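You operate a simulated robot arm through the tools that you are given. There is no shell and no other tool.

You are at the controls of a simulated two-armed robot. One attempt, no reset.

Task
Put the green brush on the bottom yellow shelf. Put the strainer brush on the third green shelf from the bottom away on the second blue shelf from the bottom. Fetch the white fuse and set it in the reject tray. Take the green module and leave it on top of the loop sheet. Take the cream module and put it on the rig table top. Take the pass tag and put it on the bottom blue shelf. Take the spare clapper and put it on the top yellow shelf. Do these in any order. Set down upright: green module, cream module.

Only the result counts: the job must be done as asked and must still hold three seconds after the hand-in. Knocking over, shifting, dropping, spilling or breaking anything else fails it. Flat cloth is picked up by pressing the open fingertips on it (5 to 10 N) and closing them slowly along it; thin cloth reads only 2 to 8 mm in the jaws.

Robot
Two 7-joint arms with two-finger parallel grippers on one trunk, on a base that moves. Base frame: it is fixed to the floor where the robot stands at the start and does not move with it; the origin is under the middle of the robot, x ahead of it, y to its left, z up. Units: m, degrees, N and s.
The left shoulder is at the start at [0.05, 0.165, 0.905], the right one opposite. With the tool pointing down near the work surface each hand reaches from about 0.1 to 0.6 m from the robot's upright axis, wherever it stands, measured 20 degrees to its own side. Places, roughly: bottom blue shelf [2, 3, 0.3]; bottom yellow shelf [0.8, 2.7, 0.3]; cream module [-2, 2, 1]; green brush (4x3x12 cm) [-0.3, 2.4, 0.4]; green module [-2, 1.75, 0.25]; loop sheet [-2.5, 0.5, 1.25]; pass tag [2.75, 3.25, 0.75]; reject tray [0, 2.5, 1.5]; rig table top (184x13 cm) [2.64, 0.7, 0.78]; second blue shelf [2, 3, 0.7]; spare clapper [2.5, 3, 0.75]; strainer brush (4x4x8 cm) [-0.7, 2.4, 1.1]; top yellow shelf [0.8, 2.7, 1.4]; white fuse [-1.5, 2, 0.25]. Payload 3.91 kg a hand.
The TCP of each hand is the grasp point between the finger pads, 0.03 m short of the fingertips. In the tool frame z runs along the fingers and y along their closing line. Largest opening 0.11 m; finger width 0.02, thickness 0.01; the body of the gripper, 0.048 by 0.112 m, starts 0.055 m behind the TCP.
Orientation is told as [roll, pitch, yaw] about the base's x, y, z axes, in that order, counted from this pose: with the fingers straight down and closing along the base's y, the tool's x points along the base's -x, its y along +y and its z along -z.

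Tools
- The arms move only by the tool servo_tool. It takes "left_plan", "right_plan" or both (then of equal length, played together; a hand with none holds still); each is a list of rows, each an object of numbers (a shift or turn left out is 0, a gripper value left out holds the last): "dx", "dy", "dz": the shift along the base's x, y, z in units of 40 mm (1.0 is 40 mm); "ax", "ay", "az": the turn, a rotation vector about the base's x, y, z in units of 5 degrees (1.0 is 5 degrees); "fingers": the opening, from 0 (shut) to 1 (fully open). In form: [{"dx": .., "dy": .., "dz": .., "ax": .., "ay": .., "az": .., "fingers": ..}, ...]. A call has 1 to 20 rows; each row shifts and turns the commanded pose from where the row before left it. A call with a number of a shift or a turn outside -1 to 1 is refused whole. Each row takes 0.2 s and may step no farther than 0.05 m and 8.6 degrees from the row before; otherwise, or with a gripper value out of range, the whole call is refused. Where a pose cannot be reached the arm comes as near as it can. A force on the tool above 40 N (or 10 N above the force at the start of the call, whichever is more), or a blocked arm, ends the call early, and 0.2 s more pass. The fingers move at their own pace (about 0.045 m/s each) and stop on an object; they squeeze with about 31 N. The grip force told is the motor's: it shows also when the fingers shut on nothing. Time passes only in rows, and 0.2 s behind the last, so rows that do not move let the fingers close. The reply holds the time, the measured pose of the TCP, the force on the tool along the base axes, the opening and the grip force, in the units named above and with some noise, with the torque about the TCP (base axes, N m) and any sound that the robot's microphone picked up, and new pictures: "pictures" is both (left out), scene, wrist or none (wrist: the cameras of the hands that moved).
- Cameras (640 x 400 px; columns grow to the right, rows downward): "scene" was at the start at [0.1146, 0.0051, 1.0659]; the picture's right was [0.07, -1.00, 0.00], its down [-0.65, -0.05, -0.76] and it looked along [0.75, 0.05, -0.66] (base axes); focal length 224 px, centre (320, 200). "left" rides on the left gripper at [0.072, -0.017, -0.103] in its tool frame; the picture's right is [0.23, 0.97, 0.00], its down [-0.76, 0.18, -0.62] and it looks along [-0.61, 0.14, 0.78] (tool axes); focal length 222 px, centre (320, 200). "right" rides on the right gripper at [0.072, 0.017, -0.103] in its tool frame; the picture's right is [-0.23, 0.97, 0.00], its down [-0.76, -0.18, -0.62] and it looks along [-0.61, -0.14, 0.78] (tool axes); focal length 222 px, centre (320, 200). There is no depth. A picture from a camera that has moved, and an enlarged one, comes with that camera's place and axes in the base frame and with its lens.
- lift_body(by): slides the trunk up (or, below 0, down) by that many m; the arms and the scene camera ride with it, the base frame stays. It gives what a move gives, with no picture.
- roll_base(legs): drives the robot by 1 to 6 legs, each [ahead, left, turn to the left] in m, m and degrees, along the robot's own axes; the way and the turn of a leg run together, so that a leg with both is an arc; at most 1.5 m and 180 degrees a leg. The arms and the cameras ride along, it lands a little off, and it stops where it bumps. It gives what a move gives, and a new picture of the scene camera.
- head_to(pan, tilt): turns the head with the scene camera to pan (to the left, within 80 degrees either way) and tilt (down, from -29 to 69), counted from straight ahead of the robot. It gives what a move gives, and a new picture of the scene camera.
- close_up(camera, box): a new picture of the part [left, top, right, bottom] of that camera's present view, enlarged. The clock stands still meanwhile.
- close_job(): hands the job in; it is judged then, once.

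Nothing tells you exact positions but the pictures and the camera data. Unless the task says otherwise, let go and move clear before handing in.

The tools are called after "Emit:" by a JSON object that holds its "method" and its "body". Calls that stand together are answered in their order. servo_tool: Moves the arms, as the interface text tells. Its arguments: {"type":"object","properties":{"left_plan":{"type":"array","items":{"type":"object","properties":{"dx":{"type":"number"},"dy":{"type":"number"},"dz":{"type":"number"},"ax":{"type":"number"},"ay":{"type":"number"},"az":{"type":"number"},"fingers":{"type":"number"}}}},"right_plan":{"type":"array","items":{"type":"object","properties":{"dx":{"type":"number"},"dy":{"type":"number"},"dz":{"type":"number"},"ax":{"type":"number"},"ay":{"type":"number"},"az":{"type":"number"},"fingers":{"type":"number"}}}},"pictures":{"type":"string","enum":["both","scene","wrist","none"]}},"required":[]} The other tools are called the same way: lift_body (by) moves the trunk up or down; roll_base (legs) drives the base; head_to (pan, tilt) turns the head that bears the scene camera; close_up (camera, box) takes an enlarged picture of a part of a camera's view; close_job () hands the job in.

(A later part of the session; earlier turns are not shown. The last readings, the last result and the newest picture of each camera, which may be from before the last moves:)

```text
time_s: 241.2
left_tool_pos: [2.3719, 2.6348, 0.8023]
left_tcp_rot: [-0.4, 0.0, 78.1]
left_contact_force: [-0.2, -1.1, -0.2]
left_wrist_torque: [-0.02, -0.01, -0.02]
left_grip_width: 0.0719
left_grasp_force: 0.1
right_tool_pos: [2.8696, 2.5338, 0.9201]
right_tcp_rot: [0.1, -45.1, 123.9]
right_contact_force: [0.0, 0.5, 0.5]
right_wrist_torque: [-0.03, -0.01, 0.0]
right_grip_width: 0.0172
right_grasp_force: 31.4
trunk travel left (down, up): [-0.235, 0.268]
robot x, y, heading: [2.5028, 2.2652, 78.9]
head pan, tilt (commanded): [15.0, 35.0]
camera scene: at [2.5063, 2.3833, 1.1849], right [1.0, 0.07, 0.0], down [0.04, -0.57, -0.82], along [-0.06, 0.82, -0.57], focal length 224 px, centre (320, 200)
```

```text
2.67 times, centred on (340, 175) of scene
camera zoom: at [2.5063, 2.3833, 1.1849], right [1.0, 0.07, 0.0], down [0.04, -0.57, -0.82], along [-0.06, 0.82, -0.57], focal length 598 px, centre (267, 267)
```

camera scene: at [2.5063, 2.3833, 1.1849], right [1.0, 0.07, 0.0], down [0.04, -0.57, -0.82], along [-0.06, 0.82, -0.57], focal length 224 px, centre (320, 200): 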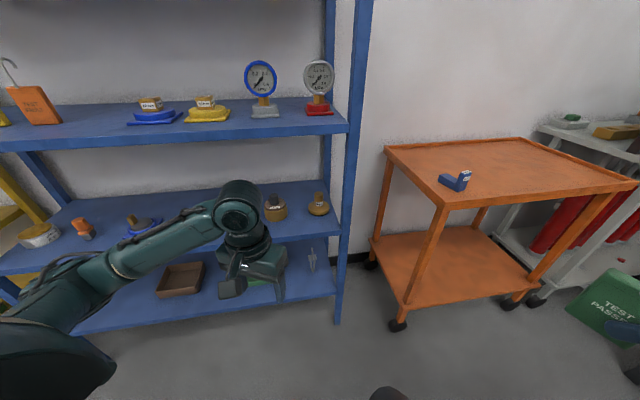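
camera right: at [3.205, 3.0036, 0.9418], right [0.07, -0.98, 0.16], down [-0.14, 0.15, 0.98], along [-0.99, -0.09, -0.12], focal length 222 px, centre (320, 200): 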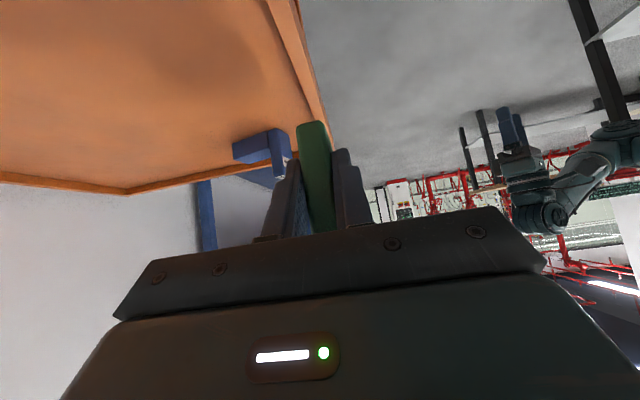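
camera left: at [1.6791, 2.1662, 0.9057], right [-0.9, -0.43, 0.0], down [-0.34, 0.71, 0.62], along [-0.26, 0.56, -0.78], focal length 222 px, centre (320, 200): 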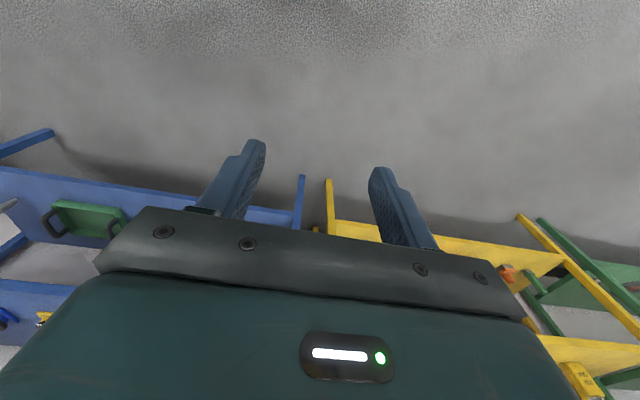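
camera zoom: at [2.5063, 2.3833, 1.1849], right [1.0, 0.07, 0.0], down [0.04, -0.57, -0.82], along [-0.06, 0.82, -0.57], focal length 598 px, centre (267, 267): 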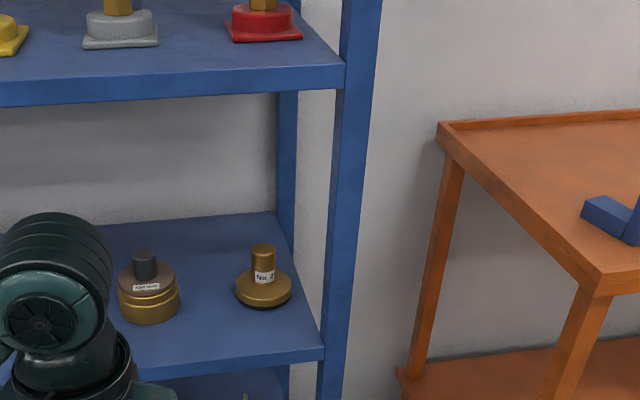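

The clapper's stem is at about (2.451, 3.061), z 0.69–0.75. I tilt the left hand forward 45° toward it, stopping short of the shelf.

Emit:
{"method": "servo_tool", "body": {"left_plan": [{"dx": 0.106, "dy": 0.62, "dz": -0.11, "ax": 0.9785, "ay": -0.206}, {"dx": 0.106, "dy": 0.62, "dz": -0.11, "ax": 0.9785, "ay": -0.206}, {"dx": 0.106, "dy": 0.62, "dz": -0.11, "ax": 0.9785, "ay": -0.206}, {"dx": 0.106, "dy": 0.62, "dz": -0.11, "ax": 0.9785, "ay": -0.206}, {"dx": 0.106, "dy": 0.62, "dz": -0.11, "ax": 0.9785, "ay": -0.206}, {"dx": 0.106, "dy": 0.62, "dz": -0.11, "ax": 0.9785, "ay": -0.206}, {"dx": 0.106, "dy": 0.62, "dz": -0.11, "ax": 0.9785, "ay": -0.206}, {"dx": 0.106, "dy": 0.62, "dz": -0.11, "ax": 0.9785, "ay": -0.206}, {"dx": 0.106, "dy": 0.62, "dz": -0.11, "ax": 0.9785, "ay": -0.206}], "pictures": "both"}}

```text
time_s: 243.2
left_tool_pos: [2.4088, 2.8595, 0.7626]
left_tcp_rot: [-0.3, -45.0, 77.8]
left_contact_force: [-0.3, -0.4, -1.4]
left_wrist_torque: [0.0, 0.02, -0.04]
left_grip_width: 0.0713
left_grasp_force: 0.1
right_tool_pos: [2.8681, 2.5343, 0.9201]
right_tcp_rot: [0.1, -44.9, 123.9]
right_contact_force: [-0.9, 0.7, -0.4]
right_wrist_torque: [0.0, -0.02, -0.02]
right_grip_width: 0.0172
right_grasp_force: 30.9
trunk travel left (down, up): [-0.235, 0.268]
robot x, y, heading: [2.5032, 2.269, 79.4]
head pan, tilt (commanded): [15.0, 35.0]
camera scene: at [2.5063, 2.3833, 1.1849], right [1.0, 0.07, 0.0], down [0.04, -0.57, -0.82], along [-0.06, 0.82, -0.57], focal length 224 px, centre (320, 200)
camera left: at [2.3996, 2.7345, 0.7851], right [-0.99, 0.05, -0.16], down [-0.16, 0.13, 0.98], along [0.07, 0.99, -0.12], focal length 222 px, centre (320, 200)
```

scene: 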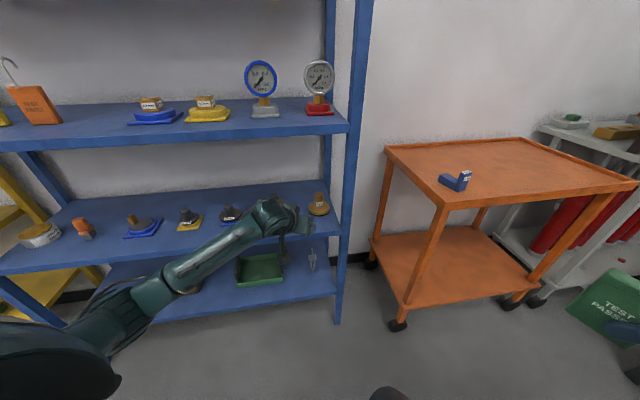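
left: 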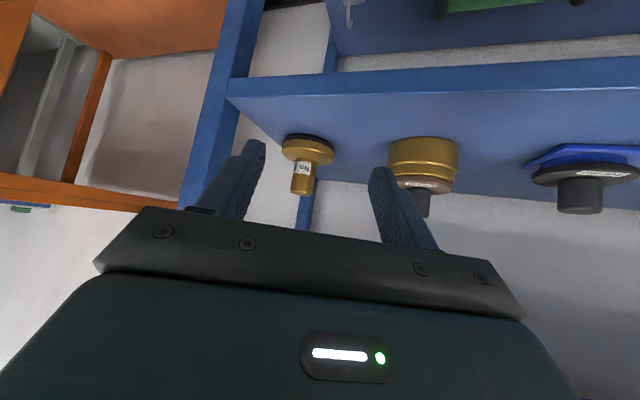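

The stem lies right along the hand's axis. I advance most of the way and check.

Emit:
{"method": "servo_tool", "body": {"left_plan": [{"dx": 0.181, "dy": 0.84, "dz": -0.169}, {"dx": 0.181, "dy": 0.84, "dz": -0.169}, {"dx": 0.181, "dy": 0.84, "dz": -0.169}, {"dx": 0.181, "dy": 0.84, "dz": -0.169}], "pictures": "both"}}

Emit:
{"method": "close_up", "body": {"camera": "left", "box": [180, 60, 480, 260]}}

```text
time_s: 244.2
left_tool_pos: [2.4383, 2.9947, 0.735]
left_tcp_rot: [-0.2, -45.0, 77.9]
left_contact_force: [0.5, 0.2, 0.0]
left_wrist_torque: [-0.03, -0.03, -0.03]
left_grip_width: 0.0715
left_grasp_force: 0.1
right_tool_pos: [2.8688, 2.5343, 0.9196]
right_tcp_rot: [0.1, -45.1, 124.0]
right_contact_force: [0.5, -0.2, -0.1]
right_wrist_torque: [0.01, -0.01, 0.0]
right_grip_width: 0.0171
right_grasp_force: 31.0
trunk travel left (down, up): [-0.235, 0.268]
robot x, y, heading: [2.5056, 2.2692, 79.0]
head pan, tilt (commanded): [15.0, 35.0]
camera scene: at [2.5064, 2.3833, 1.1848], right [1.0, 0.07, 0.0], down [0.04, -0.57, -0.82], along [-0.06, 0.82, -0.57], focal length 224 px, centre (320, 200)
camera left: at [2.4287, 2.8692, 0.7578], right [-0.99, 0.05, -0.16], down [-0.16, 0.14, 0.98], along [0.07, 0.99, -0.13], focal length 222 px, centre (320, 200)
```

scene: 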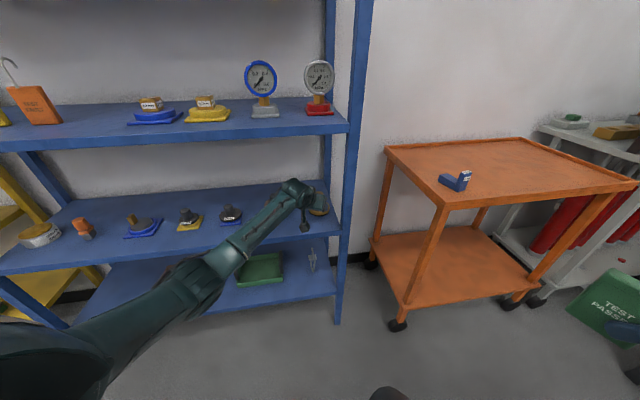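
left: 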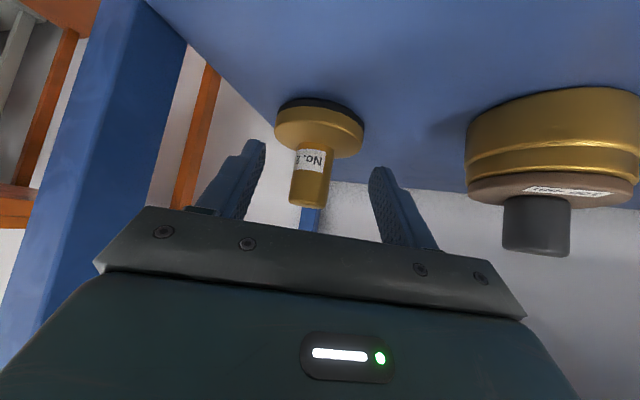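

```text
2.00 times, centred on (330, 160) of left
camera zoom: at [2.4287, 2.8692, 0.7578], right [-0.99, 0.05, -0.16], down [-0.16, 0.14, 0.98], along [0.07, 0.99, -0.13], focal length 444 px, centre (300, 280)
```

zoom: 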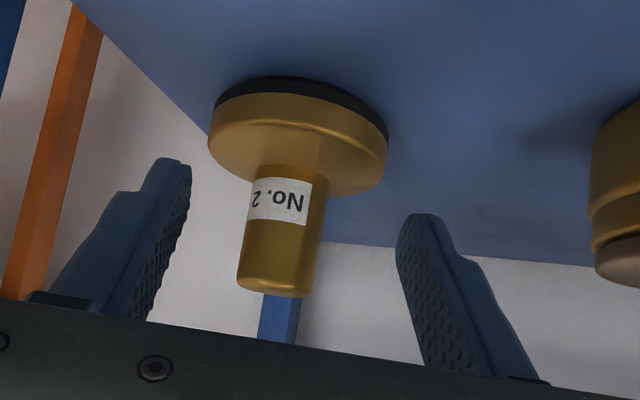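

The stem is centred. I advance the last 6.6 cm, staying just above the disc, and close.

Emit:
{"method": "servo_tool", "body": {"left_plan": [{"dx": 0.184, "dy": 0.83, "dz": -0.15}, {"dx": 0.184, "dy": 0.83, "dz": -0.15}, {"fingers": 0}, {"fingers": 0}, {"fingers": 0}, {"fingers": 0}, {"fingers": 0}], "pictures": "wrist"}}

```text
time_s: 245.8
left_tool_pos: [2.4516, 3.0587, 0.7228]
left_tcp_rot: [-0.3, -45.0, 77.9]
left_contact_force: [1.4, 1.4, 0.7]
left_wrist_torque: [0.11, 0.14, -0.06]
left_grip_width: 0.0338
left_grasp_force: 31.0
right_tool_pos: [2.869, 2.5338, 0.9208]
right_tcp_rot: [0.1, -45.0, 123.8]
right_contact_force: [-0.7, -0.5, -1.1]
right_wrist_torque: [-0.02, -0.05, 0.0]
right_grip_width: 0.0171
right_grasp_force: 30.9
trunk travel left (down, up): [-0.235, 0.268]
robot x, y, heading: [2.5035, 2.269, 79.2]
head pan, tilt (commanded): [15.0, 35.0]
camera left: at [2.4433, 2.9346, 0.7457], right [-0.99, 0.05, -0.16], down [-0.16, 0.13, 0.98], along [0.07, 0.99, -0.12], focal length 222 px, centre (320, 200)
```

left: 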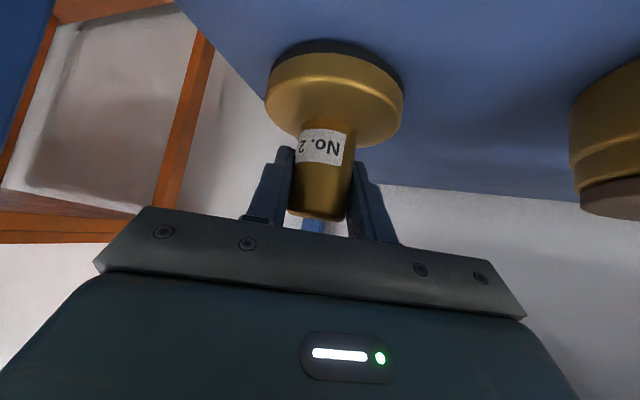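

Gripped (34 mm). I lift 4 cm and withdraw.

Emit:
{"method": "servo_tool", "body": {"left_plan": [{"dz": 0.5}, {"dz": 0.5}, {"dx": -0.206, "dy": -0.97}, {"dx": -0.206, "dy": -0.97}, {"dx": -0.206, "dy": -0.97}, {"dx": -0.206, "dy": -0.97}, {"dx": -0.206, "dy": -0.97}, {"dx": -0.206, "dy": -0.97}], "pictures": "both"}}

```text
time_s: 247.6
left_tool_pos: [2.4026, 2.8269, 0.7622]
left_tcp_rot: [-0.2, -44.9, 77.9]
left_contact_force: [0.3, -0.1, -4.0]
left_wrist_torque: [-0.02, 0.04, -0.01]
left_grip_width: 0.0337
left_grasp_force: 30.8
right_tool_pos: [2.8687, 2.535, 0.9194]
right_tcp_rot: [0.0, -45.1, 123.9]
right_contact_force: [0.0, -0.9, -1.5]
right_wrist_torque: [-0.02, -0.02, -0.04]
right_grip_width: 0.0172
right_grasp_force: 31.0
trunk travel left (down, up): [-0.235, 0.268]
robot x, y, heading: [2.5068, 2.2683, 79.2]
head pan, tilt (commanded): [15.0, 35.0]
camera scene: at [2.5062, 2.3836, 1.1848], right [1.0, 0.07, 0.0], down [0.04, -0.57, -0.82], along [-0.06, 0.82, -0.57], focal length 224 px, centre (320, 200)
camera left: at [2.3937, 2.7018, 0.7857], right [-0.99, 0.05, -0.16], down [-0.16, 0.14, 0.98], along [0.07, 0.99, -0.13], focal length 222 px, centre (320, 200)
```

scene: 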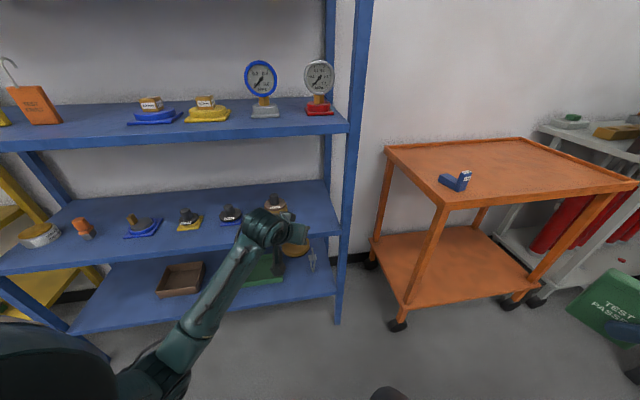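
left: 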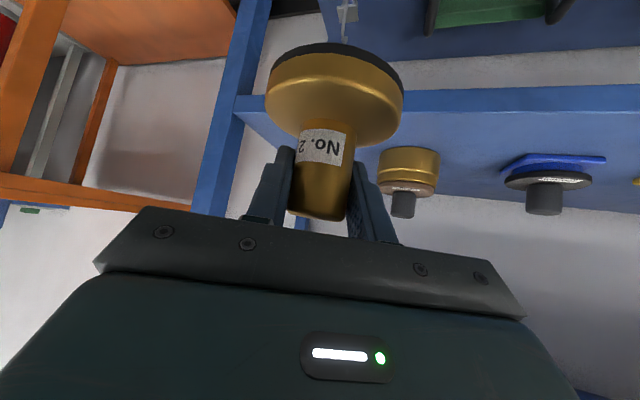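

The clapper is out in the left hand and the tag is in the right. The clapper goes first: the top yellow shelf seems free at its left end (s≈1.07). I back off, square up and drive left along the shelves.

Emit:
{"method": "roll_base", "body": {"legs": [[-0.15, 0, 0], [0, 0, 24.4], [0, 1.4, 0], [0, 0.228, 0]]}}

Emit:
{"method": "lift_body", "body": {"by": 0.26}}

Emit:
{"method": "head_to", "body": {"pan": 0, "tilt": 15}}

```text
time_s: 264.4
left_tool_pos: [0.5815, 2.2128, 0.7627]
left_tcp_rot: [-0.2, -44.9, 102.0]
left_contact_force: [0.0, -0.1, -4.6]
left_wrist_torque: [0.02, -0.02, 0.03]
left_grip_width: 0.0336
left_grasp_force: 31.4
right_tool_pos: [1.1258, 2.1355, 0.92]
right_tcp_rot: [0.1, -45.0, 148.0]
right_contact_force: [0.9, 0.3, -0.4]
right_wrist_torque: [0.01, 0.04, 0.01]
right_grip_width: 0.0171
right_grasp_force: 30.5
trunk travel left (down, up): [-0.235, 0.268]
robot x, y, heading: [0.9074, 1.7447, 103.2]
head pan, tilt (commanded): [15.0, 35.0]
camera scene: at [0.8564, 1.85, 1.1848], right [0.88, 0.47, 0.0], down [0.27, -0.51, -0.82], along [-0.39, 0.72, -0.57], focal length 224 px, centre (320, 200)
```

scene: 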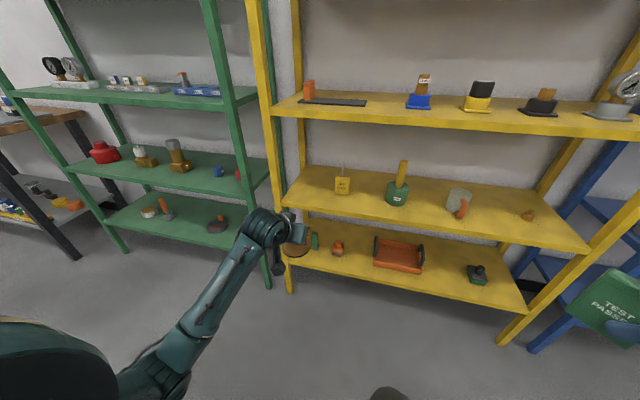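

```text
time_s: 267.0
left_tool_pos: [0.5814, 2.2143, 1.0218]
left_tcp_rot: [-0.3, -44.9, 102.1]
left_contact_force: [0.1, -0.1, -4.3]
left_wrist_torque: [-0.01, -0.01, -0.02]
left_grip_width: 0.0336
left_grasp_force: 30.5
right_tool_pos: [1.1256, 2.1365, 1.1798]
right_tcp_rot: [0.1, -45.0, 148.1]
right_contact_force: [0.9, -0.8, -1.0]
right_wrist_torque: [-0.03, 0.0, 0.0]
right_grip_width: 0.0172
right_grasp_force: 31.0
trunk travel left (down, up): [-0.495, 0.008]
robot x, y, heading: [0.9035, 1.7451, 103.3]
head pan, tilt (commanded): [15.0, 35.0]
```

```text
time_s: 267.9
left_tool_pos: [0.5819, 2.2134, 1.0225]
left_tcp_rot: [-0.3, -44.9, 102.1]
left_contact_force: [-0.5, 0.0, -3.3]
left_wrist_torque: [-0.01, 0.01, -0.03]
left_grip_width: 0.0337
left_grasp_force: 30.6
right_tool_pos: [1.1269, 2.1367, 1.1795]
right_tcp_rot: [0.1, -45.1, 147.9]
right_contact_force: [-0.1, -0.1, 0.5]
right_wrist_torque: [0.0, 0.01, -0.01]
right_grip_width: 0.0174
right_grasp_force: 31.2
trunk travel left (down, up): [-0.495, 0.008]
robot x, y, heading: [0.9038, 1.743, 103.1]
head pan, tilt (commanded): [0.0, 15.0]
camera scene: at [0.8766, 1.8635, 1.4767], right [0.97, 0.23, 0.0], down [0.06, -0.25, -0.97], along [-0.22, 0.94, -0.26], focal length 224 px, centre (320, 200)
```

scene: 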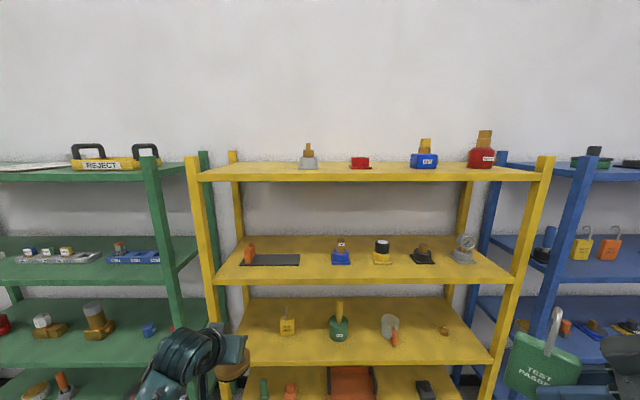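

The left end of the top yellow shelf (z≈1.39) is free up to the first item at s≈1.25. I raise the left hand to about 1.52 m.

Emit:
{"method": "servo_tool", "body": {"left_plan": [{"dz": 0.9}, {"dz": 0.9}, {"dz": 0.9}, {"dz": 0.9}, {"dz": 0.9}, {"dz": 0.9}, {"dz": 0.9}], "pictures": "scene"}}

Emit:
{"method": "servo_tool", "body": {"left_plan": [{"dz": 0.9}, {"dz": 0.9}, {"dz": 0.9}, {"dz": 0.9}, {"dz": 0.9}, {"dz": 0.9}, {"dz": 0.9}], "pictures": "both"}}

```text
time_s: 269.5
left_tool_pos: [0.5821, 2.214, 1.2745]
left_tcp_rot: [-0.2, -44.8, 102.1]
left_contact_force: [-0.1, -1.2, -4.2]
left_wrist_torque: [-0.01, 0.01, 0.0]
left_grip_width: 0.0336
left_grasp_force: 30.8
right_tool_pos: [1.127, 2.1357, 1.1794]
right_tcp_rot: [0.0, -45.0, 148.0]
right_contact_force: [0.2, -0.3, -0.3]
right_wrist_torque: [-0.01, 0.01, -0.02]
right_grip_width: 0.017
right_grasp_force: 31.2
trunk travel left (down, up): [-0.495, 0.008]
robot x, y, heading: [0.9022, 1.7422, 103.3]
head pan, tilt (commanded): [0.0, 15.0]
camera scene: at [0.8772, 1.8632, 1.4768], right [0.97, 0.23, 0.0], down [0.06, -0.25, -0.97], along [-0.22, 0.94, -0.26], focal length 224 px, centre (320, 200)
```

scene: 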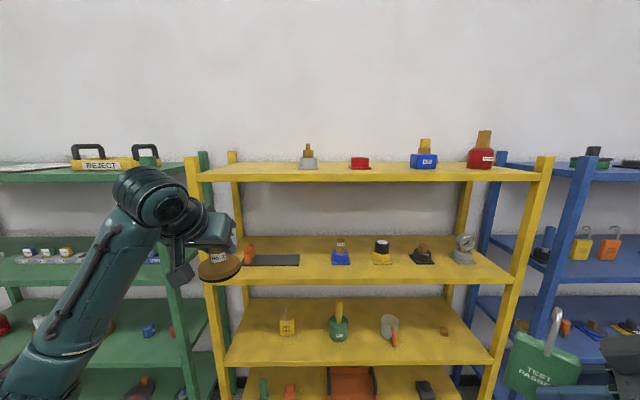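

```text
time_s: 271.1
left_tool_pos: [0.5823, 2.2114, 1.5268]
left_tcp_rot: [-0.2, -44.9, 102.0]
left_contact_force: [0.0, -0.1, -4.1]
left_wrist_torque: [0.0, -0.02, 0.01]
left_grip_width: 0.0338
left_grasp_force: 30.7
right_tool_pos: [1.1258, 2.1372, 1.1801]
right_tcp_rot: [0.1, -45.0, 148.0]
right_contact_force: [-0.4, 0.2, -0.1]
right_wrist_torque: [-0.01, -0.02, -0.03]
right_grip_width: 0.0172
right_grasp_force: 31.1
trunk travel left (down, up): [-0.495, 0.008]
robot x, y, heading: [0.9014, 1.7454, 103.1]
head pan, tilt (commanded): [0.0, 15.0]
camera scene: at [0.8775, 1.863, 1.4768], right [0.97, 0.23, 0.0], down [0.06, -0.25, -0.97], along [-0.22, 0.94, -0.26], focal length 224 px, centre (320, 200)
camera left: at [0.625, 2.0946, 1.5498], right [-0.92, -0.36, -0.16], down [-0.2, 0.06, 0.98], along [-0.34, 0.93, -0.13], focal length 222 px, centre (320, 200)
```

scene: 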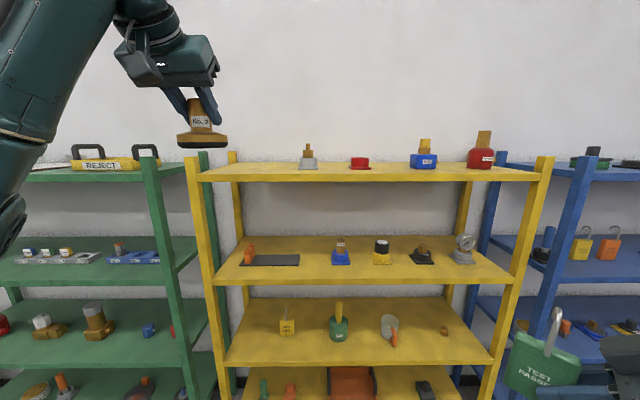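
left: 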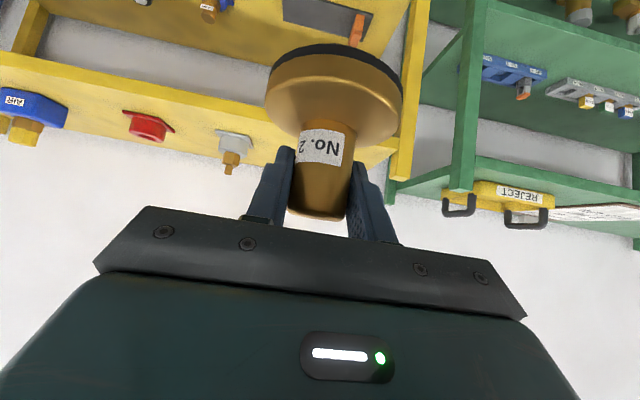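

The clapper hangs above shelf height. I drive ahead 0.30 m.

Emit:
{"method": "roll_base", "body": {"legs": [[0.3, 0, 0]]}}

Emit:
{"method": "servo_tool", "body": {"left_plan": [{"dx": -0.2, "dy": 0.85}, {"dx": -0.2, "dy": 0.85}, {"dz": -0.5}, {"dz": -0.5}], "pictures": "both"}}

```text
time_s: 273.1
left_tool_pos: [0.5113, 2.5054, 1.5261]
left_tcp_rot: [-0.3, -45.0, 102.3]
left_contact_force: [-0.4, 0.2, -4.6]
left_wrist_torque: [0.0, -0.02, 0.0]
left_grip_width: 0.0335
left_grasp_force: 31.0
right_tool_pos: [1.0553, 2.4283, 1.1797]
right_tcp_rot: [0.2, -45.0, 148.2]
right_contact_force: [-0.1, 0.2, -0.8]
right_wrist_torque: [-0.03, -0.02, 0.0]
right_grip_width: 0.0173
right_grasp_force: 31.3
trunk travel left (down, up): [-0.495, 0.008]
robot x, y, heading: [0.8366, 2.0348, 103.5]
head pan, tilt (commanded): [0.0, 15.0]
camera scene: at [0.807, 2.1564, 1.4767], right [0.97, 0.23, 0.0], down [0.06, -0.25, -0.97], along [-0.22, 0.94, -0.26], focal length 224 px, centre (320, 200)
```

scene: 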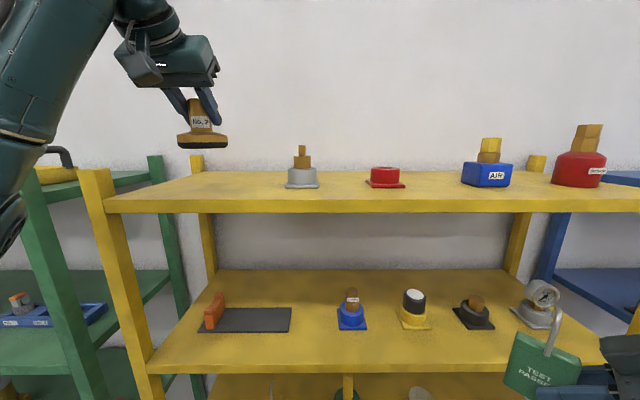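

```text
time_s: 274.1
left_tool_pos: [0.4947, 2.5735, 1.4848]
left_tcp_rot: [-0.3, -44.9, 102.3]
left_contact_force: [-0.2, -0.4, -4.2]
left_wrist_torque: [0.01, 0.0, 0.01]
left_grip_width: 0.0339
left_grasp_force: 30.7
right_tool_pos: [1.0557, 2.4303, 1.1797]
right_tcp_rot: [0.3, -45.0, 148.3]
right_contact_force: [0.4, 0.0, -0.7]
right_wrist_torque: [0.0, 0.01, 0.0]
right_grip_width: 0.0171
right_grasp_force: 31.6
trunk travel left (down, up): [-0.495, 0.008]
robot x, y, heading: [0.8343, 2.0393, 103.4]
head pan, tilt (commanded): [0.0, 15.0]
camera scene: at [0.8071, 2.1565, 1.4767], right [0.97, 0.23, 0.0], down [0.06, -0.25, -0.97], along [-0.22, 0.94, -0.26], focal length 224 px, centre (320, 200)
camera left: at [0.5377, 2.4548, 1.5081], right [-0.92, -0.36, -0.16], down [-0.2, 0.06, 0.98], along [-0.34, 0.93, -0.13], focal length 222 px, centre (320, 200)
```

scene: 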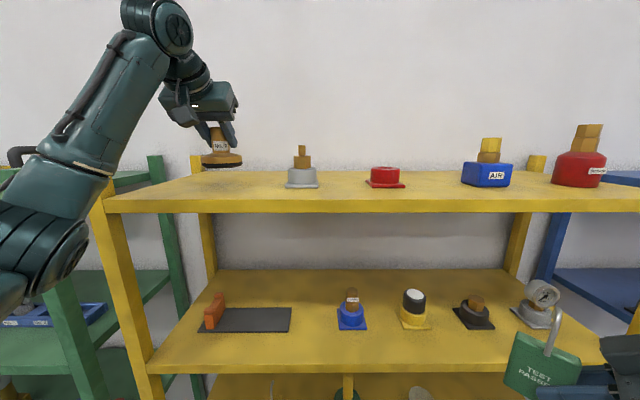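
left: 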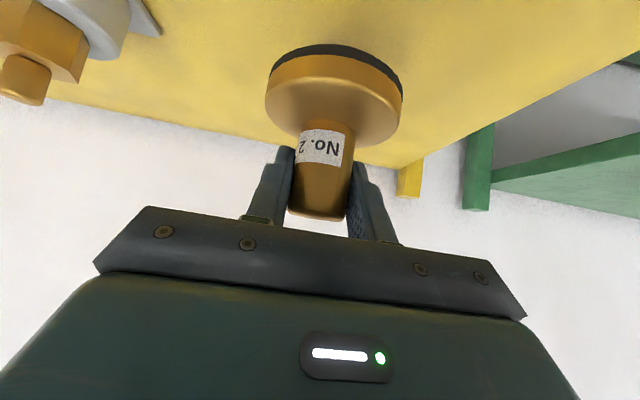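

Over the shelf, about 4 cm above. I lower gently.

Emit:
{"method": "servo_tool", "body": {"left_plan": [{"dz": -0.3}, {"dz": -0.3}, {"dz": -0.1}, {}], "pictures": "wrist"}}

```text
time_s: 275.1
left_tool_pos: [0.495, 2.572, 1.4569]
left_tcp_rot: [-0.3, -44.9, 102.3]
left_contact_force: [-0.1, 0.7, -4.2]
left_wrist_torque: [0.01, -0.01, 0.01]
left_grip_width: 0.0337
left_grasp_force: 31.3
right_tool_pos: [1.0555, 2.4295, 1.1807]
right_tcp_rot: [0.1, -45.0, 148.3]
right_contact_force: [-0.1, 0.0, -0.6]
right_wrist_torque: [0.01, -0.02, 0.0]
right_grip_width: 0.0174
right_grasp_force: 31.3
trunk travel left (down, up): [-0.495, 0.008]
robot x, y, heading: [0.835, 2.0368, 103.6]
head pan, tilt (commanded): [0.0, 15.0]
camera left: at [0.5377, 2.4545, 1.4804], right [-0.92, -0.36, -0.16], down [-0.2, 0.06, 0.98], along [-0.34, 0.93, -0.13], focal length 222 px, centre (320, 200)
```

left: 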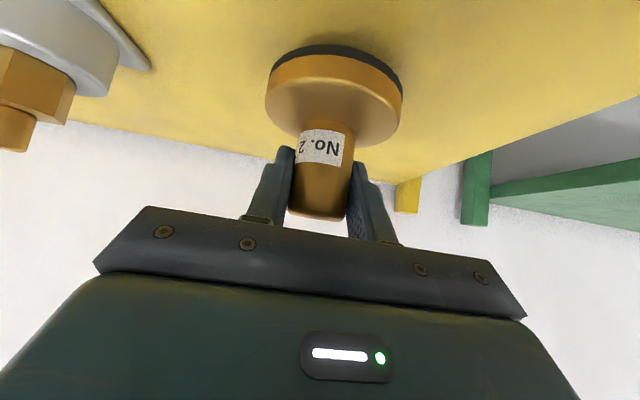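

Emit:
{"method": "servo_tool", "body": {"left_plan": [{"dz": -0.06}, {"dz": -0.06}, {}], "pictures": "none"}}

Emit:
{"method": "servo_tool", "body": {"left_plan": [{"dz": -0.05}, {"dz": -0.05}, {}], "pictures": "wrist"}}

```text
time_s: 275.9
left_tool_pos: [0.4945, 2.5722, 1.4526]
left_tcp_rot: [-0.3, -45.0, 102.3]
left_contact_force: [0.4, -0.2, -4.1]
left_wrist_torque: [0.01, -0.01, 0.02]
left_grip_width: 0.0337
left_grasp_force: 30.7
right_tool_pos: [1.056, 2.4291, 1.1801]
right_tcp_rot: [0.1, -45.0, 148.2]
right_contact_force: [-0.9, 0.0, 0.2]
right_wrist_torque: [-0.02, -0.04, -0.01]
right_grip_width: 0.017
right_grasp_force: 30.8
trunk travel left (down, up): [-0.495, 0.008]
robot x, y, heading: [0.8332, 2.0369, 103.4]
head pan, tilt (commanded): [0.0, 15.0]
```

```text
time_s: 276.7
left_tool_pos: [0.4961, 2.5734, 1.4484]
left_tcp_rot: [-0.2, -44.9, 102.2]
left_contact_force: [-0.1, 0.2, -4.5]
left_wrist_torque: [-0.01, 0.02, 0.03]
left_grip_width: 0.0338
left_grasp_force: 31.0
right_tool_pos: [1.0547, 2.4291, 1.1802]
right_tcp_rot: [0.2, -45.0, 148.3]
right_contact_force: [-0.2, -0.4, -1.2]
right_wrist_torque: [-0.03, -0.01, -0.01]
right_grip_width: 0.0173
right_grasp_force: 31.2
trunk travel left (down, up): [-0.495, 0.008]
robot x, y, heading: [0.8332, 2.0351, 103.3]
head pan, tilt (commanded): [0.0, 15.0]
camera left: at [0.5378, 2.4549, 1.4718], right [-0.92, -0.36, -0.16], down [-0.2, 0.06, 0.98], along [-0.34, 0.93, -0.13], focal length 222 px, centre (320, 200)
```

left: 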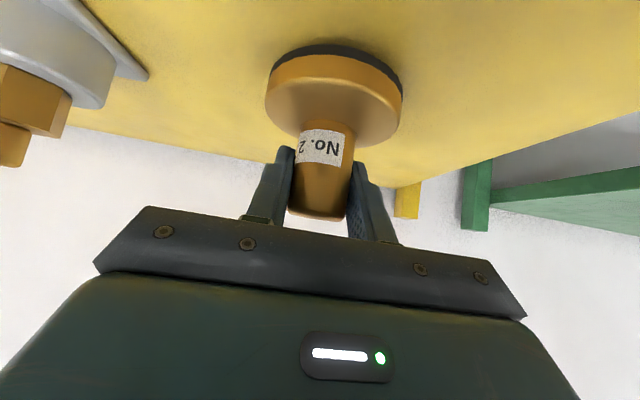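

No contact yet (force still about -4.3 N, the clapper's weight). I keep lowering in small steps.

Emit:
{"method": "servo_tool", "body": {"left_plan": [{"dz": -0.06}, {"dz": -0.06}, {}], "pictures": "none"}}

Emit:
{"method": "servo_tool", "body": {"left_plan": [{"dz": -0.05}, {"dz": -0.05}, {}], "pictures": "none"}}

```text
time_s: 277.5
left_tool_pos: [0.4955, 2.5727, 1.4438]
left_tcp_rot: [-0.3, -44.9, 102.2]
left_contact_force: [-0.3, 0.3, -4.7]
left_wrist_torque: [-0.01, 0.0, -0.02]
left_grip_width: 0.0337
left_grasp_force: 31.0
right_tool_pos: [1.0551, 2.4304, 1.1796]
right_tcp_rot: [0.1, -45.0, 148.2]
right_contact_force: [1.0, 0.4, -0.5]
right_wrist_torque: [0.01, 0.01, 0.0]
right_grip_width: 0.017
right_grasp_force: 31.1
trunk travel left (down, up): [-0.495, 0.008]
robot x, y, heading: [0.8348, 2.0391, 103.3]
head pan, tilt (commanded): [0.0, 15.0]
```

```text
time_s: 278.3
left_tool_pos: [0.4964, 2.5725, 1.4421]
left_tcp_rot: [-0.3, -45.4, 102.3]
left_contact_force: [-3.5, 8.1, 17.1]
left_wrist_torque: [-0.18, 0.17, -0.08]
left_grip_width: 0.0336
left_grasp_force: 31.1
right_tool_pos: [1.0552, 2.4291, 1.1805]
right_tcp_rot: [0.1, -45.0, 148.3]
right_contact_force: [0.2, 0.1, -1.2]
right_wrist_torque: [-0.01, 0.02, -0.01]
right_grip_width: 0.0174
right_grasp_force: 31.0
trunk travel left (down, up): [-0.495, 0.008]
robot x, y, heading: [0.8335, 2.0371, 103.5]
head pan, tilt (commanded): [0.0, 15.0]
```

Contact. I ease up slightly and open the fingers.

Emit:
{"method": "servo_tool", "body": {"left_plan": [{"dz": 0.05}, {"fingers": 0.65}, {"fingers": 0.65}, {"fingers": 0.65}, {"fingers": 0.65}], "pictures": "both"}}

```text
time_s: 279.5
left_tool_pos: [0.4953, 2.5724, 1.4415]
left_tcp_rot: [-0.3, -45.0, 102.2]
left_contact_force: [-0.6, -0.4, -0.2]
left_wrist_torque: [-0.01, -0.02, 0.01]
left_grip_width: 0.0716
left_grasp_force: 0.0
right_tool_pos: [1.0546, 2.4293, 1.1813]
right_tcp_rot: [0.2, -45.0, 148.3]
right_contact_force: [-0.2, -0.6, -0.4]
right_wrist_torque: [0.0, -0.02, 0.02]
right_grip_width: 0.0173
right_grasp_force: 30.8
trunk travel left (down, up): [-0.495, 0.008]
robot x, y, heading: [0.8301, 2.0404, 103.3]
head pan, tilt (commanded): [0.0, 15.0]
camera scene: at [0.8074, 2.1555, 1.4768], right [0.97, 0.23, 0.0], down [0.06, -0.25, -0.97], along [-0.22, 0.94, -0.26], focal length 224 px, centre (320, 200)
camera left: at [0.5383, 2.4543, 1.4653], right [-0.92, -0.36, -0.16], down [-0.2, 0.06, 0.98], along [-0.34, 0.93, -0.13], focal length 222 px, centre (320, 200)
```

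scene: 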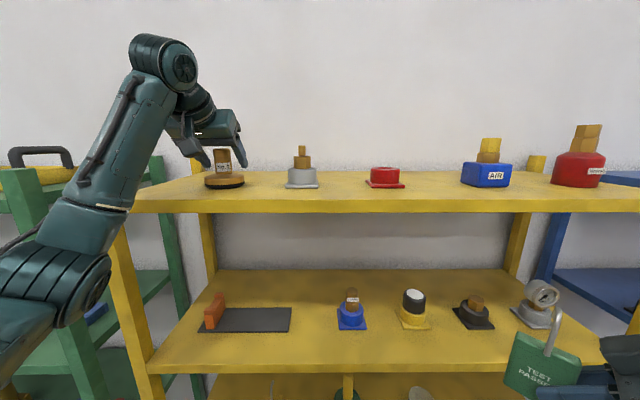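
left: 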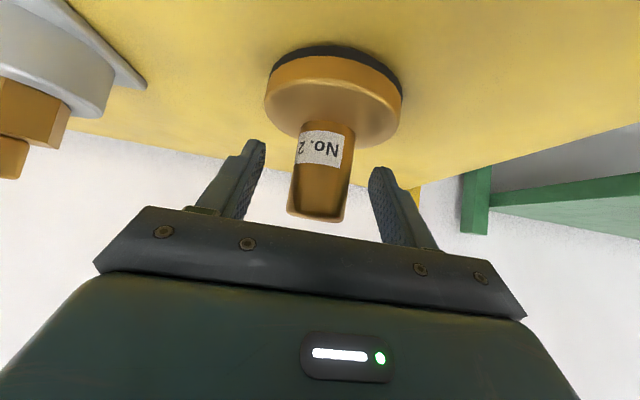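

The clapper stands on the top yellow shelf. I withdraw the hand up and back, then drive back.

Emit:
{"method": "servo_tool", "body": {"left_plan": [{"dx": 0.166, "dy": -0.687, "dz": 0.6}, {"dx": 0.166, "dy": -0.687, "dz": 0.6}, {"dx": 0.166, "dy": -0.687, "dz": 0.6}], "pictures": "none"}}

Emit:
{"method": "roll_base", "body": {"legs": [[-0.42, 0, 0]]}}

Emit:
{"method": "servo_tool", "body": {"left_plan": [{"dx": 0.05, "dy": -0.2, "dz": -0.95}, {"dx": 0.05, "dy": -0.2, "dz": -0.95}, {"dx": 0.05, "dy": -0.2, "dz": -0.95}, {"dx": 0.05, "dy": -0.2, "dz": -0.95}, {"dz": -0.95}, {"dz": -0.95}, {"dz": -0.95}, {"dz": -0.95}, {"dz": -0.95}, {"dz": -0.95}, {"dz": -0.95}, {"dz": -0.95}], "pictures": "scene"}}

```text
time_s: 280.3
left_tool_pos: [0.5169, 2.4876, 1.5156]
left_tcp_rot: [-0.3, -45.0, 102.3]
left_contact_force: [0.3, -0.5, -0.1]
left_wrist_torque: [0.01, -0.01, -0.02]
left_grip_width: 0.0714
left_grasp_force: 0.0
right_tool_pos: [1.0554, 2.4284, 1.1806]
right_tcp_rot: [0.1, -44.9, 148.2]
right_contact_force: [-0.1, -0.3, -0.7]
right_wrist_torque: [-0.02, 0.0, -0.02]
right_grip_width: 0.0173
right_grasp_force: 31.3
trunk travel left (down, up): [-0.495, 0.008]
robot x, y, heading: [0.8338, 2.0345, 103.2]
head pan, tilt (commanded): [0.0, 15.0]
```

```text
time_s: 282.9
left_tool_pos: [0.6135, 2.0778, 1.5147]
left_tcp_rot: [-0.3, -44.9, 102.2]
left_contact_force: [-0.7, 0.0, -0.4]
left_wrist_torque: [0.01, -0.01, -0.02]
left_grip_width: 0.0716
left_grasp_force: 0.1
right_tool_pos: [1.1537, 2.0162, 1.1807]
right_tcp_rot: [0.1, -44.9, 148.1]
right_contact_force: [-0.3, -0.1, -1.2]
right_wrist_torque: [-0.02, -0.02, -0.03]
right_grip_width: 0.0171
right_grasp_force: 30.4
trunk travel left (down, up): [-0.495, 0.008]
robot x, y, heading: [0.9296, 1.6238, 103.2]
head pan, tilt (commanded): [0.0, 15.0]
camera scene: at [0.9053, 1.7436, 1.4769], right [0.97, 0.23, 0.0], down [0.06, -0.25, -0.97], along [-0.22, 0.94, -0.26], focal length 224 px, centre (320, 200)
```

scene: 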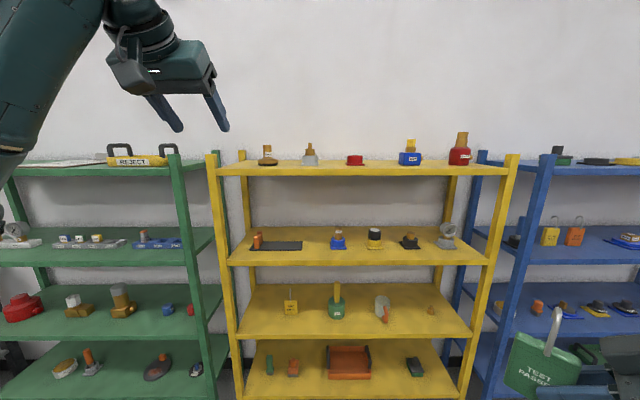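

```text
time_s: 285.5
left_tool_pos: [0.6223, 2.0472, 1.0587]
left_tcp_rot: [-0.2, -45.0, 102.2]
left_contact_force: [-0.2, 0.1, 0.3]
left_wrist_torque: [0.04, -0.02, -0.04]
left_grip_width: 0.0715
left_grasp_force: 0.1
right_tool_pos: [1.1542, 2.0178, 1.1795]
right_tcp_rot: [0.1, -44.9, 148.1]
right_contact_force: [0.0, 0.2, -0.9]
right_wrist_torque: [0.01, 0.0, 0.01]
right_grip_width: 0.0172
right_grasp_force: 30.9
trunk travel left (down, up): [-0.495, 0.008]
robot x, y, heading: [0.9339, 1.6258, 103.1]
head pan, tilt (commanded): [0.0, 15.0]
camera scene: at [0.9051, 1.744, 1.4769], right [0.97, 0.23, 0.0], down [0.06, -0.25, -0.97], along [-0.22, 0.94, -0.26], focal length 224 px, centre (320, 200)
```

scene: 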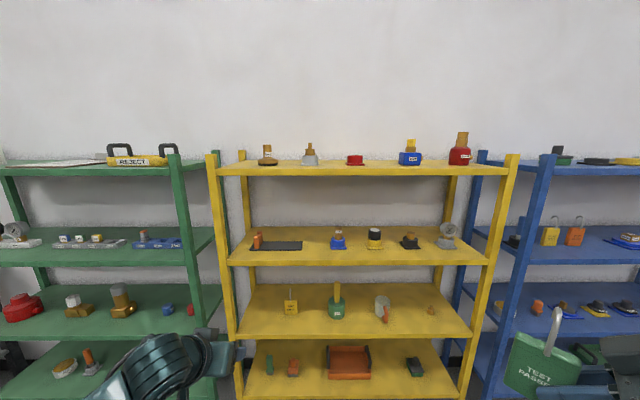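

The clapper stands at the left end of the top yellow shelf. Now I fold the left hand and turn the right hand (with the tag) to point ahead and lower.

Emit:
{"method": "servo_tool", "body": {"left_plan": [{"dx": 0.063, "dy": -0.27, "dz": -0.16, "ax": -0.977, "ay": -0.211}, {"dx": 0.063, "dy": -0.27, "dz": -0.16, "ax": -0.977, "ay": -0.211}, {"dx": 0.063, "dy": -0.27, "dz": -0.16, "ax": -0.977, "ay": -0.211}, {"dx": 0.063, "dy": -0.27, "dz": -0.16, "ax": -0.977, "ay": -0.211}, {"dx": 0.063, "dy": -0.27, "dz": -0.16, "ax": -0.977, "ay": -0.211}, {"dx": 0.063, "dy": -0.27, "dz": -0.16, "ax": -0.977, "ay": -0.211}, {"dx": 0.063, "dy": -0.27, "dz": -0.16, "ax": -0.977, "ay": -0.211}, {"dx": 0.063, "dy": -0.27, "dz": -0.16, "ax": -0.977, "ay": -0.211}, {"dx": 0.063, "dy": -0.27, "dz": -0.16, "ax": -0.977, "ay": -0.211}], "right_plan": [{"dx": -0.268, "dy": 0.479, "dz": -0.75, "az": -1}, {"dx": -0.268, "dy": 0.479, "dz": -0.75, "az": -1}, {"dx": -0.268, "dy": 0.479, "dz": -0.75, "az": -1}, {"dx": -0.268, "dy": 0.479, "dz": -0.75, "az": -1}, {"dx": -0.268, "dy": 0.479, "dz": -0.75, "az": -1}, {"dx": -0.268, "dy": 0.479, "dz": -0.75, "az": -1}, {"dx": -0.268, "dy": 0.479, "dz": -0.75, "az": -1}, {"dx": -0.268, "dy": 0.479, "dz": -0.75, "az": -1}, {"dx": -0.268, "dy": 0.479, "dz": -0.75, "az": -1}], "pictures": "none"}}

Emit:
{"method": "lift_body", "body": {"by": -0.4}}

Emit:
{"method": "lift_body", "body": {"by": -0.08}}

Emit:
{"method": "roll_base", "body": {"legs": [[0, -0.78, 0]]}}

Emit:
{"method": "head_to", "body": {"pan": -15, "tilt": 30}}

```text
time_s: 287.5
left_tool_pos: [0.6437, 1.95, 1.0007]
left_tcp_rot: [-0.2, 0.2, 102.1]
left_contact_force: [-0.4, 0.3, -0.8]
left_wrist_torque: [0.02, -0.01, 0.0]
left_grip_width: 0.0714
left_grasp_force: 0.1
right_tool_pos: [1.0572, 2.1896, 0.9102]
right_tcp_rot: [0.1, -45.0, 103.2]
right_contact_force: [0.5, 0.7, -1.5]
right_wrist_torque: [0.0, 0.02, -0.04]
right_grip_width: 0.0172
right_grasp_force: 30.9
trunk travel left (down, up): [-0.495, 0.008]
robot x, y, heading: [0.9329, 1.6242, 103.2]
head pan, tilt (commanded): [0.0, 15.0]
```

```text
time_s: 291.4
left_tool_pos: [0.6444, 1.9497, 0.6013]
left_tcp_rot: [-0.2, 0.0, 102.1]
left_contact_force: [-0.5, 1.3, 0.9]
left_wrist_torque: [-0.02, -0.02, 0.02]
left_grip_width: 0.0715
left_grasp_force: 0.1
right_tool_pos: [1.059, 2.1902, 0.5097]
right_tcp_rot: [0.1, -45.0, 103.2]
right_contact_force: [0.2, 1.1, -0.7]
right_wrist_torque: [-0.01, -0.02, 0.0]
right_grip_width: 0.017
right_grasp_force: 30.9
trunk travel left (down, up): [-0.095, 0.408]
robot x, y, heading: [0.933, 1.6291, 103.3]
head pan, tilt (commanded): [0.0, 15.0]
```

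```text
time_s: 292.5
left_tool_pos: [0.6446, 1.9492, 0.5215]
left_tcp_rot: [-0.3, -0.1, 102.2]
left_contact_force: [-1.0, 0.3, -0.2]
left_wrist_torque: [-0.03, -0.01, -0.01]
left_grip_width: 0.0714
left_grasp_force: 0.0
right_tool_pos: [1.0579, 2.1903, 0.4306]
right_tcp_rot: [0.1, -45.0, 103.1]
right_contact_force: [0.1, -0.3, -0.6]
right_wrist_torque: [0.04, 0.0, -0.01]
right_grip_width: 0.0172
right_grasp_force: 30.8
trunk travel left (down, up): [-0.015, 0.488]
robot x, y, heading: [0.9322, 1.6255, 103.4]
head pan, tilt (commanded): [0.0, 15.0]
```

```text
time_s: 299.7
left_tool_pos: [1.4007, 2.1282, 0.5217]
left_tcp_rot: [-0.2, 0.0, 102.1]
left_contact_force: [0.6, -0.2, -0.4]
left_wrist_torque: [0.01, -0.01, 0.0]
left_grip_width: 0.0715
left_grasp_force: 0.1
right_tool_pos: [1.8139, 2.3689, 0.4302]
right_tcp_rot: [0.0, -45.0, 103.1]
right_contact_force: [-0.1, 0.7, 0.0]
right_wrist_torque: [0.0, 0.03, -0.01]
right_grip_width: 0.0172
right_grasp_force: 31.3
trunk travel left (down, up): [-0.015, 0.488]
robot x, y, heading: [1.6896, 1.8032, 103.4]
head pan, tilt (commanded): [0.0, 15.0]
camera scene: at [1.6614, 1.9227, 0.9968], right [0.97, 0.23, 0.0], down [0.06, -0.25, -0.97], along [-0.22, 0.94, -0.26], focal length 224 px, centre (320, 200)
```

scene: 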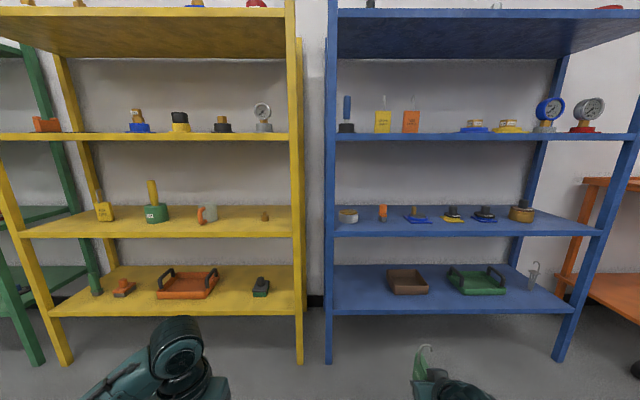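

```text
time_s: 300.5
left_tool_pos: [1.4001, 2.128, 0.5208]
left_tcp_rot: [-0.3, 0.0, 102.0]
left_contact_force: [-0.3, 0.5, 0.6]
left_wrist_torque: [-0.01, -0.03, 0.0]
left_grip_width: 0.0714
left_grasp_force: 0.0
right_tool_pos: [1.8139, 2.3691, 0.4292]
right_tcp_rot: [0.2, -45.1, 103.1]
right_contact_force: [-1.1, 0.0, 0.2]
right_wrist_torque: [0.03, -0.01, -0.04]
right_grip_width: 0.0171
right_grasp_force: 30.9
trunk travel left (down, up): [-0.015, 0.488]
robot x, y, heading: [1.6864, 1.8056, 103.3]
head pan, tilt (commanded): [-15.0, 30.0]
camera scene: at [1.6855, 1.9222, 0.9727], right [1.0, -0.03, 0.0], down [-0.01, -0.5, -0.87], along [0.03, 0.87, -0.5], focal length 224 px, centre (320, 200)
```

scene: 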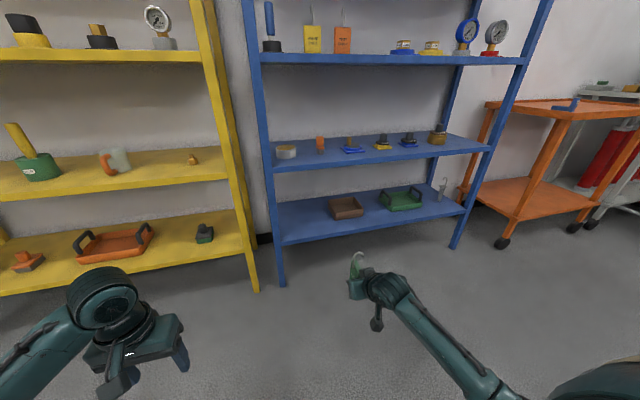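

The free place on the bottom blue shelf is s≈2.28, between the left post and the brown tray. I pull the left hand in a bit and drive in.

Emit:
{"method": "servo_tool", "body": {"left_plan": [{"dx": 0.15, "dy": -0.62}, {"dx": 0.15, "dy": -0.62}], "pictures": "none"}}

Emit:
{"method": "roll_base", "body": {"legs": [[0, 0.042, 0], [0.41, 0, 0]]}}

Emit:
{"method": "servo_tool", "body": {"right_plan": [{"dx": -0.2, "dy": 0.85}, {"dx": -0.2, "dy": 0.85}, {"dx": -0.2, "dy": 0.85}], "pictures": "both"}}

```text
time_s: 301.1
left_tool_pos: [1.4131, 2.0804, 0.5217]
left_tcp_rot: [-0.4, 0.0, 102.1]
left_contact_force: [0.2, 0.6, 1.0]
left_wrist_torque: [0.02, 0.0, -0.03]
left_grip_width: 0.0714
left_grasp_force: 0.1
right_tool_pos: [1.8142, 2.3692, 0.4306]
right_tcp_rot: [0.1, -45.0, 103.1]
right_contact_force: [0.1, 0.6, 0.1]
right_wrist_torque: [0.0, -0.01, -0.01]
right_grip_width: 0.0172
right_grasp_force: 31.3
trunk travel left (down, up): [-0.015, 0.488]
robot x, y, heading: [1.6873, 1.8043, 103.5]
head pan, tilt (commanded): [-15.0, 30.0]
```

```text
time_s: 304.3
left_tool_pos: [1.2792, 2.4686, 0.5206]
left_tcp_rot: [-0.2, 0.0, 101.9]
left_contact_force: [-0.3, -0.7, -0.1]
left_wrist_torque: [-0.01, -0.04, 0.01]
left_grip_width: 0.0714
left_grasp_force: 0.1
right_tool_pos: [1.6818, 2.7576, 0.4304]
right_tcp_rot: [0.2, -45.0, 103.0]
right_contact_force: [0.5, -0.1, -1.0]
right_wrist_torque: [-0.03, -0.02, 0.03]
right_grip_width: 0.0175
right_grasp_force: 31.3
trunk travel left (down, up): [-0.015, 0.488]
robot x, y, heading: [1.5516, 2.1957, 103.0]
head pan, tilt (commanded): [-15.0, 30.0]
camera scene: at [1.5514, 2.3113, 0.9726], right [1.0, -0.03, 0.0], down [-0.02, -0.5, -0.87], along [0.03, 0.87, -0.5], focal length 224 px, centre (320, 200)
```

scene: 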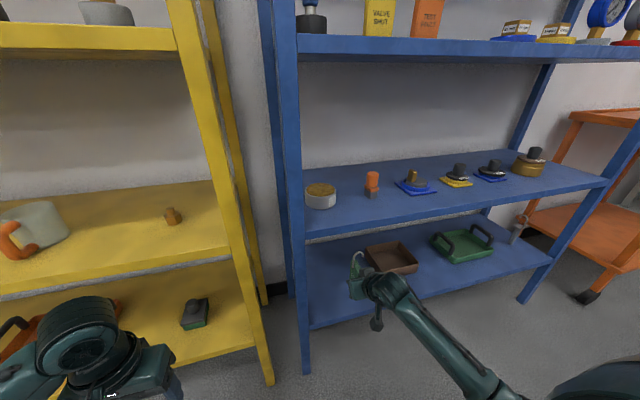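

```text
time_s: 305.1
left_tool_pos: [1.2794, 2.4707, 0.5223]
left_tcp_rot: [-0.2, 0.0, 102.0]
left_contact_force: [0.3, 0.5, 0.7]
left_wrist_torque: [-0.02, 0.0, 0.02]
left_grip_width: 0.0714
left_grasp_force: 0.0
right_tool_pos: [1.6568, 2.86, 0.4288]
right_tcp_rot: [0.2, -45.0, 102.8]
right_contact_force: [0.6, 0.0, -1.0]
right_wrist_torque: [-0.04, 0.01, -0.01]
right_grip_width: 0.017
right_grasp_force: 31.1
trunk travel left (down, up): [-0.015, 0.488]
robot x, y, heading: [1.5522, 2.195, 103.1]
head pan, tilt (commanded): [-15.0, 30.0]
camera scene: at [1.5514, 2.3113, 0.9726], right [1.0, -0.03, 0.0], down [-0.02, -0.5, -0.87], along [0.03, 0.87, -0.5], focal length 224 px, centre (320, 200)
camera right: at [1.6682, 2.7356, 0.4512], right [-0.98, -0.06, 0.16], down [0.15, 0.14, 0.98], along [-0.08, 0.99, -0.12], focal length 222 px, centre (320, 200)
```

scene: 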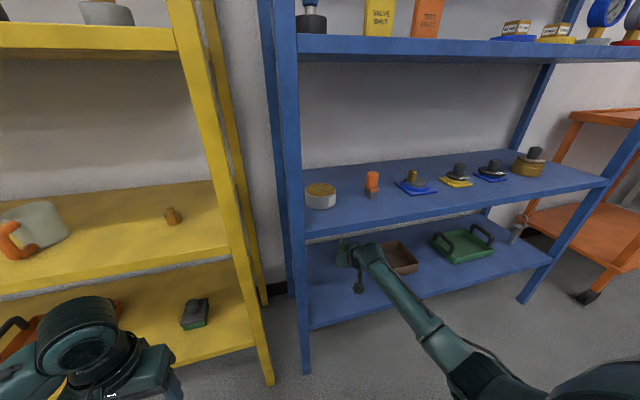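
right: 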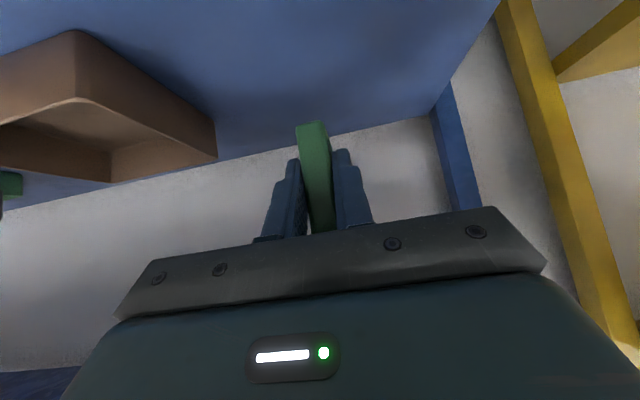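

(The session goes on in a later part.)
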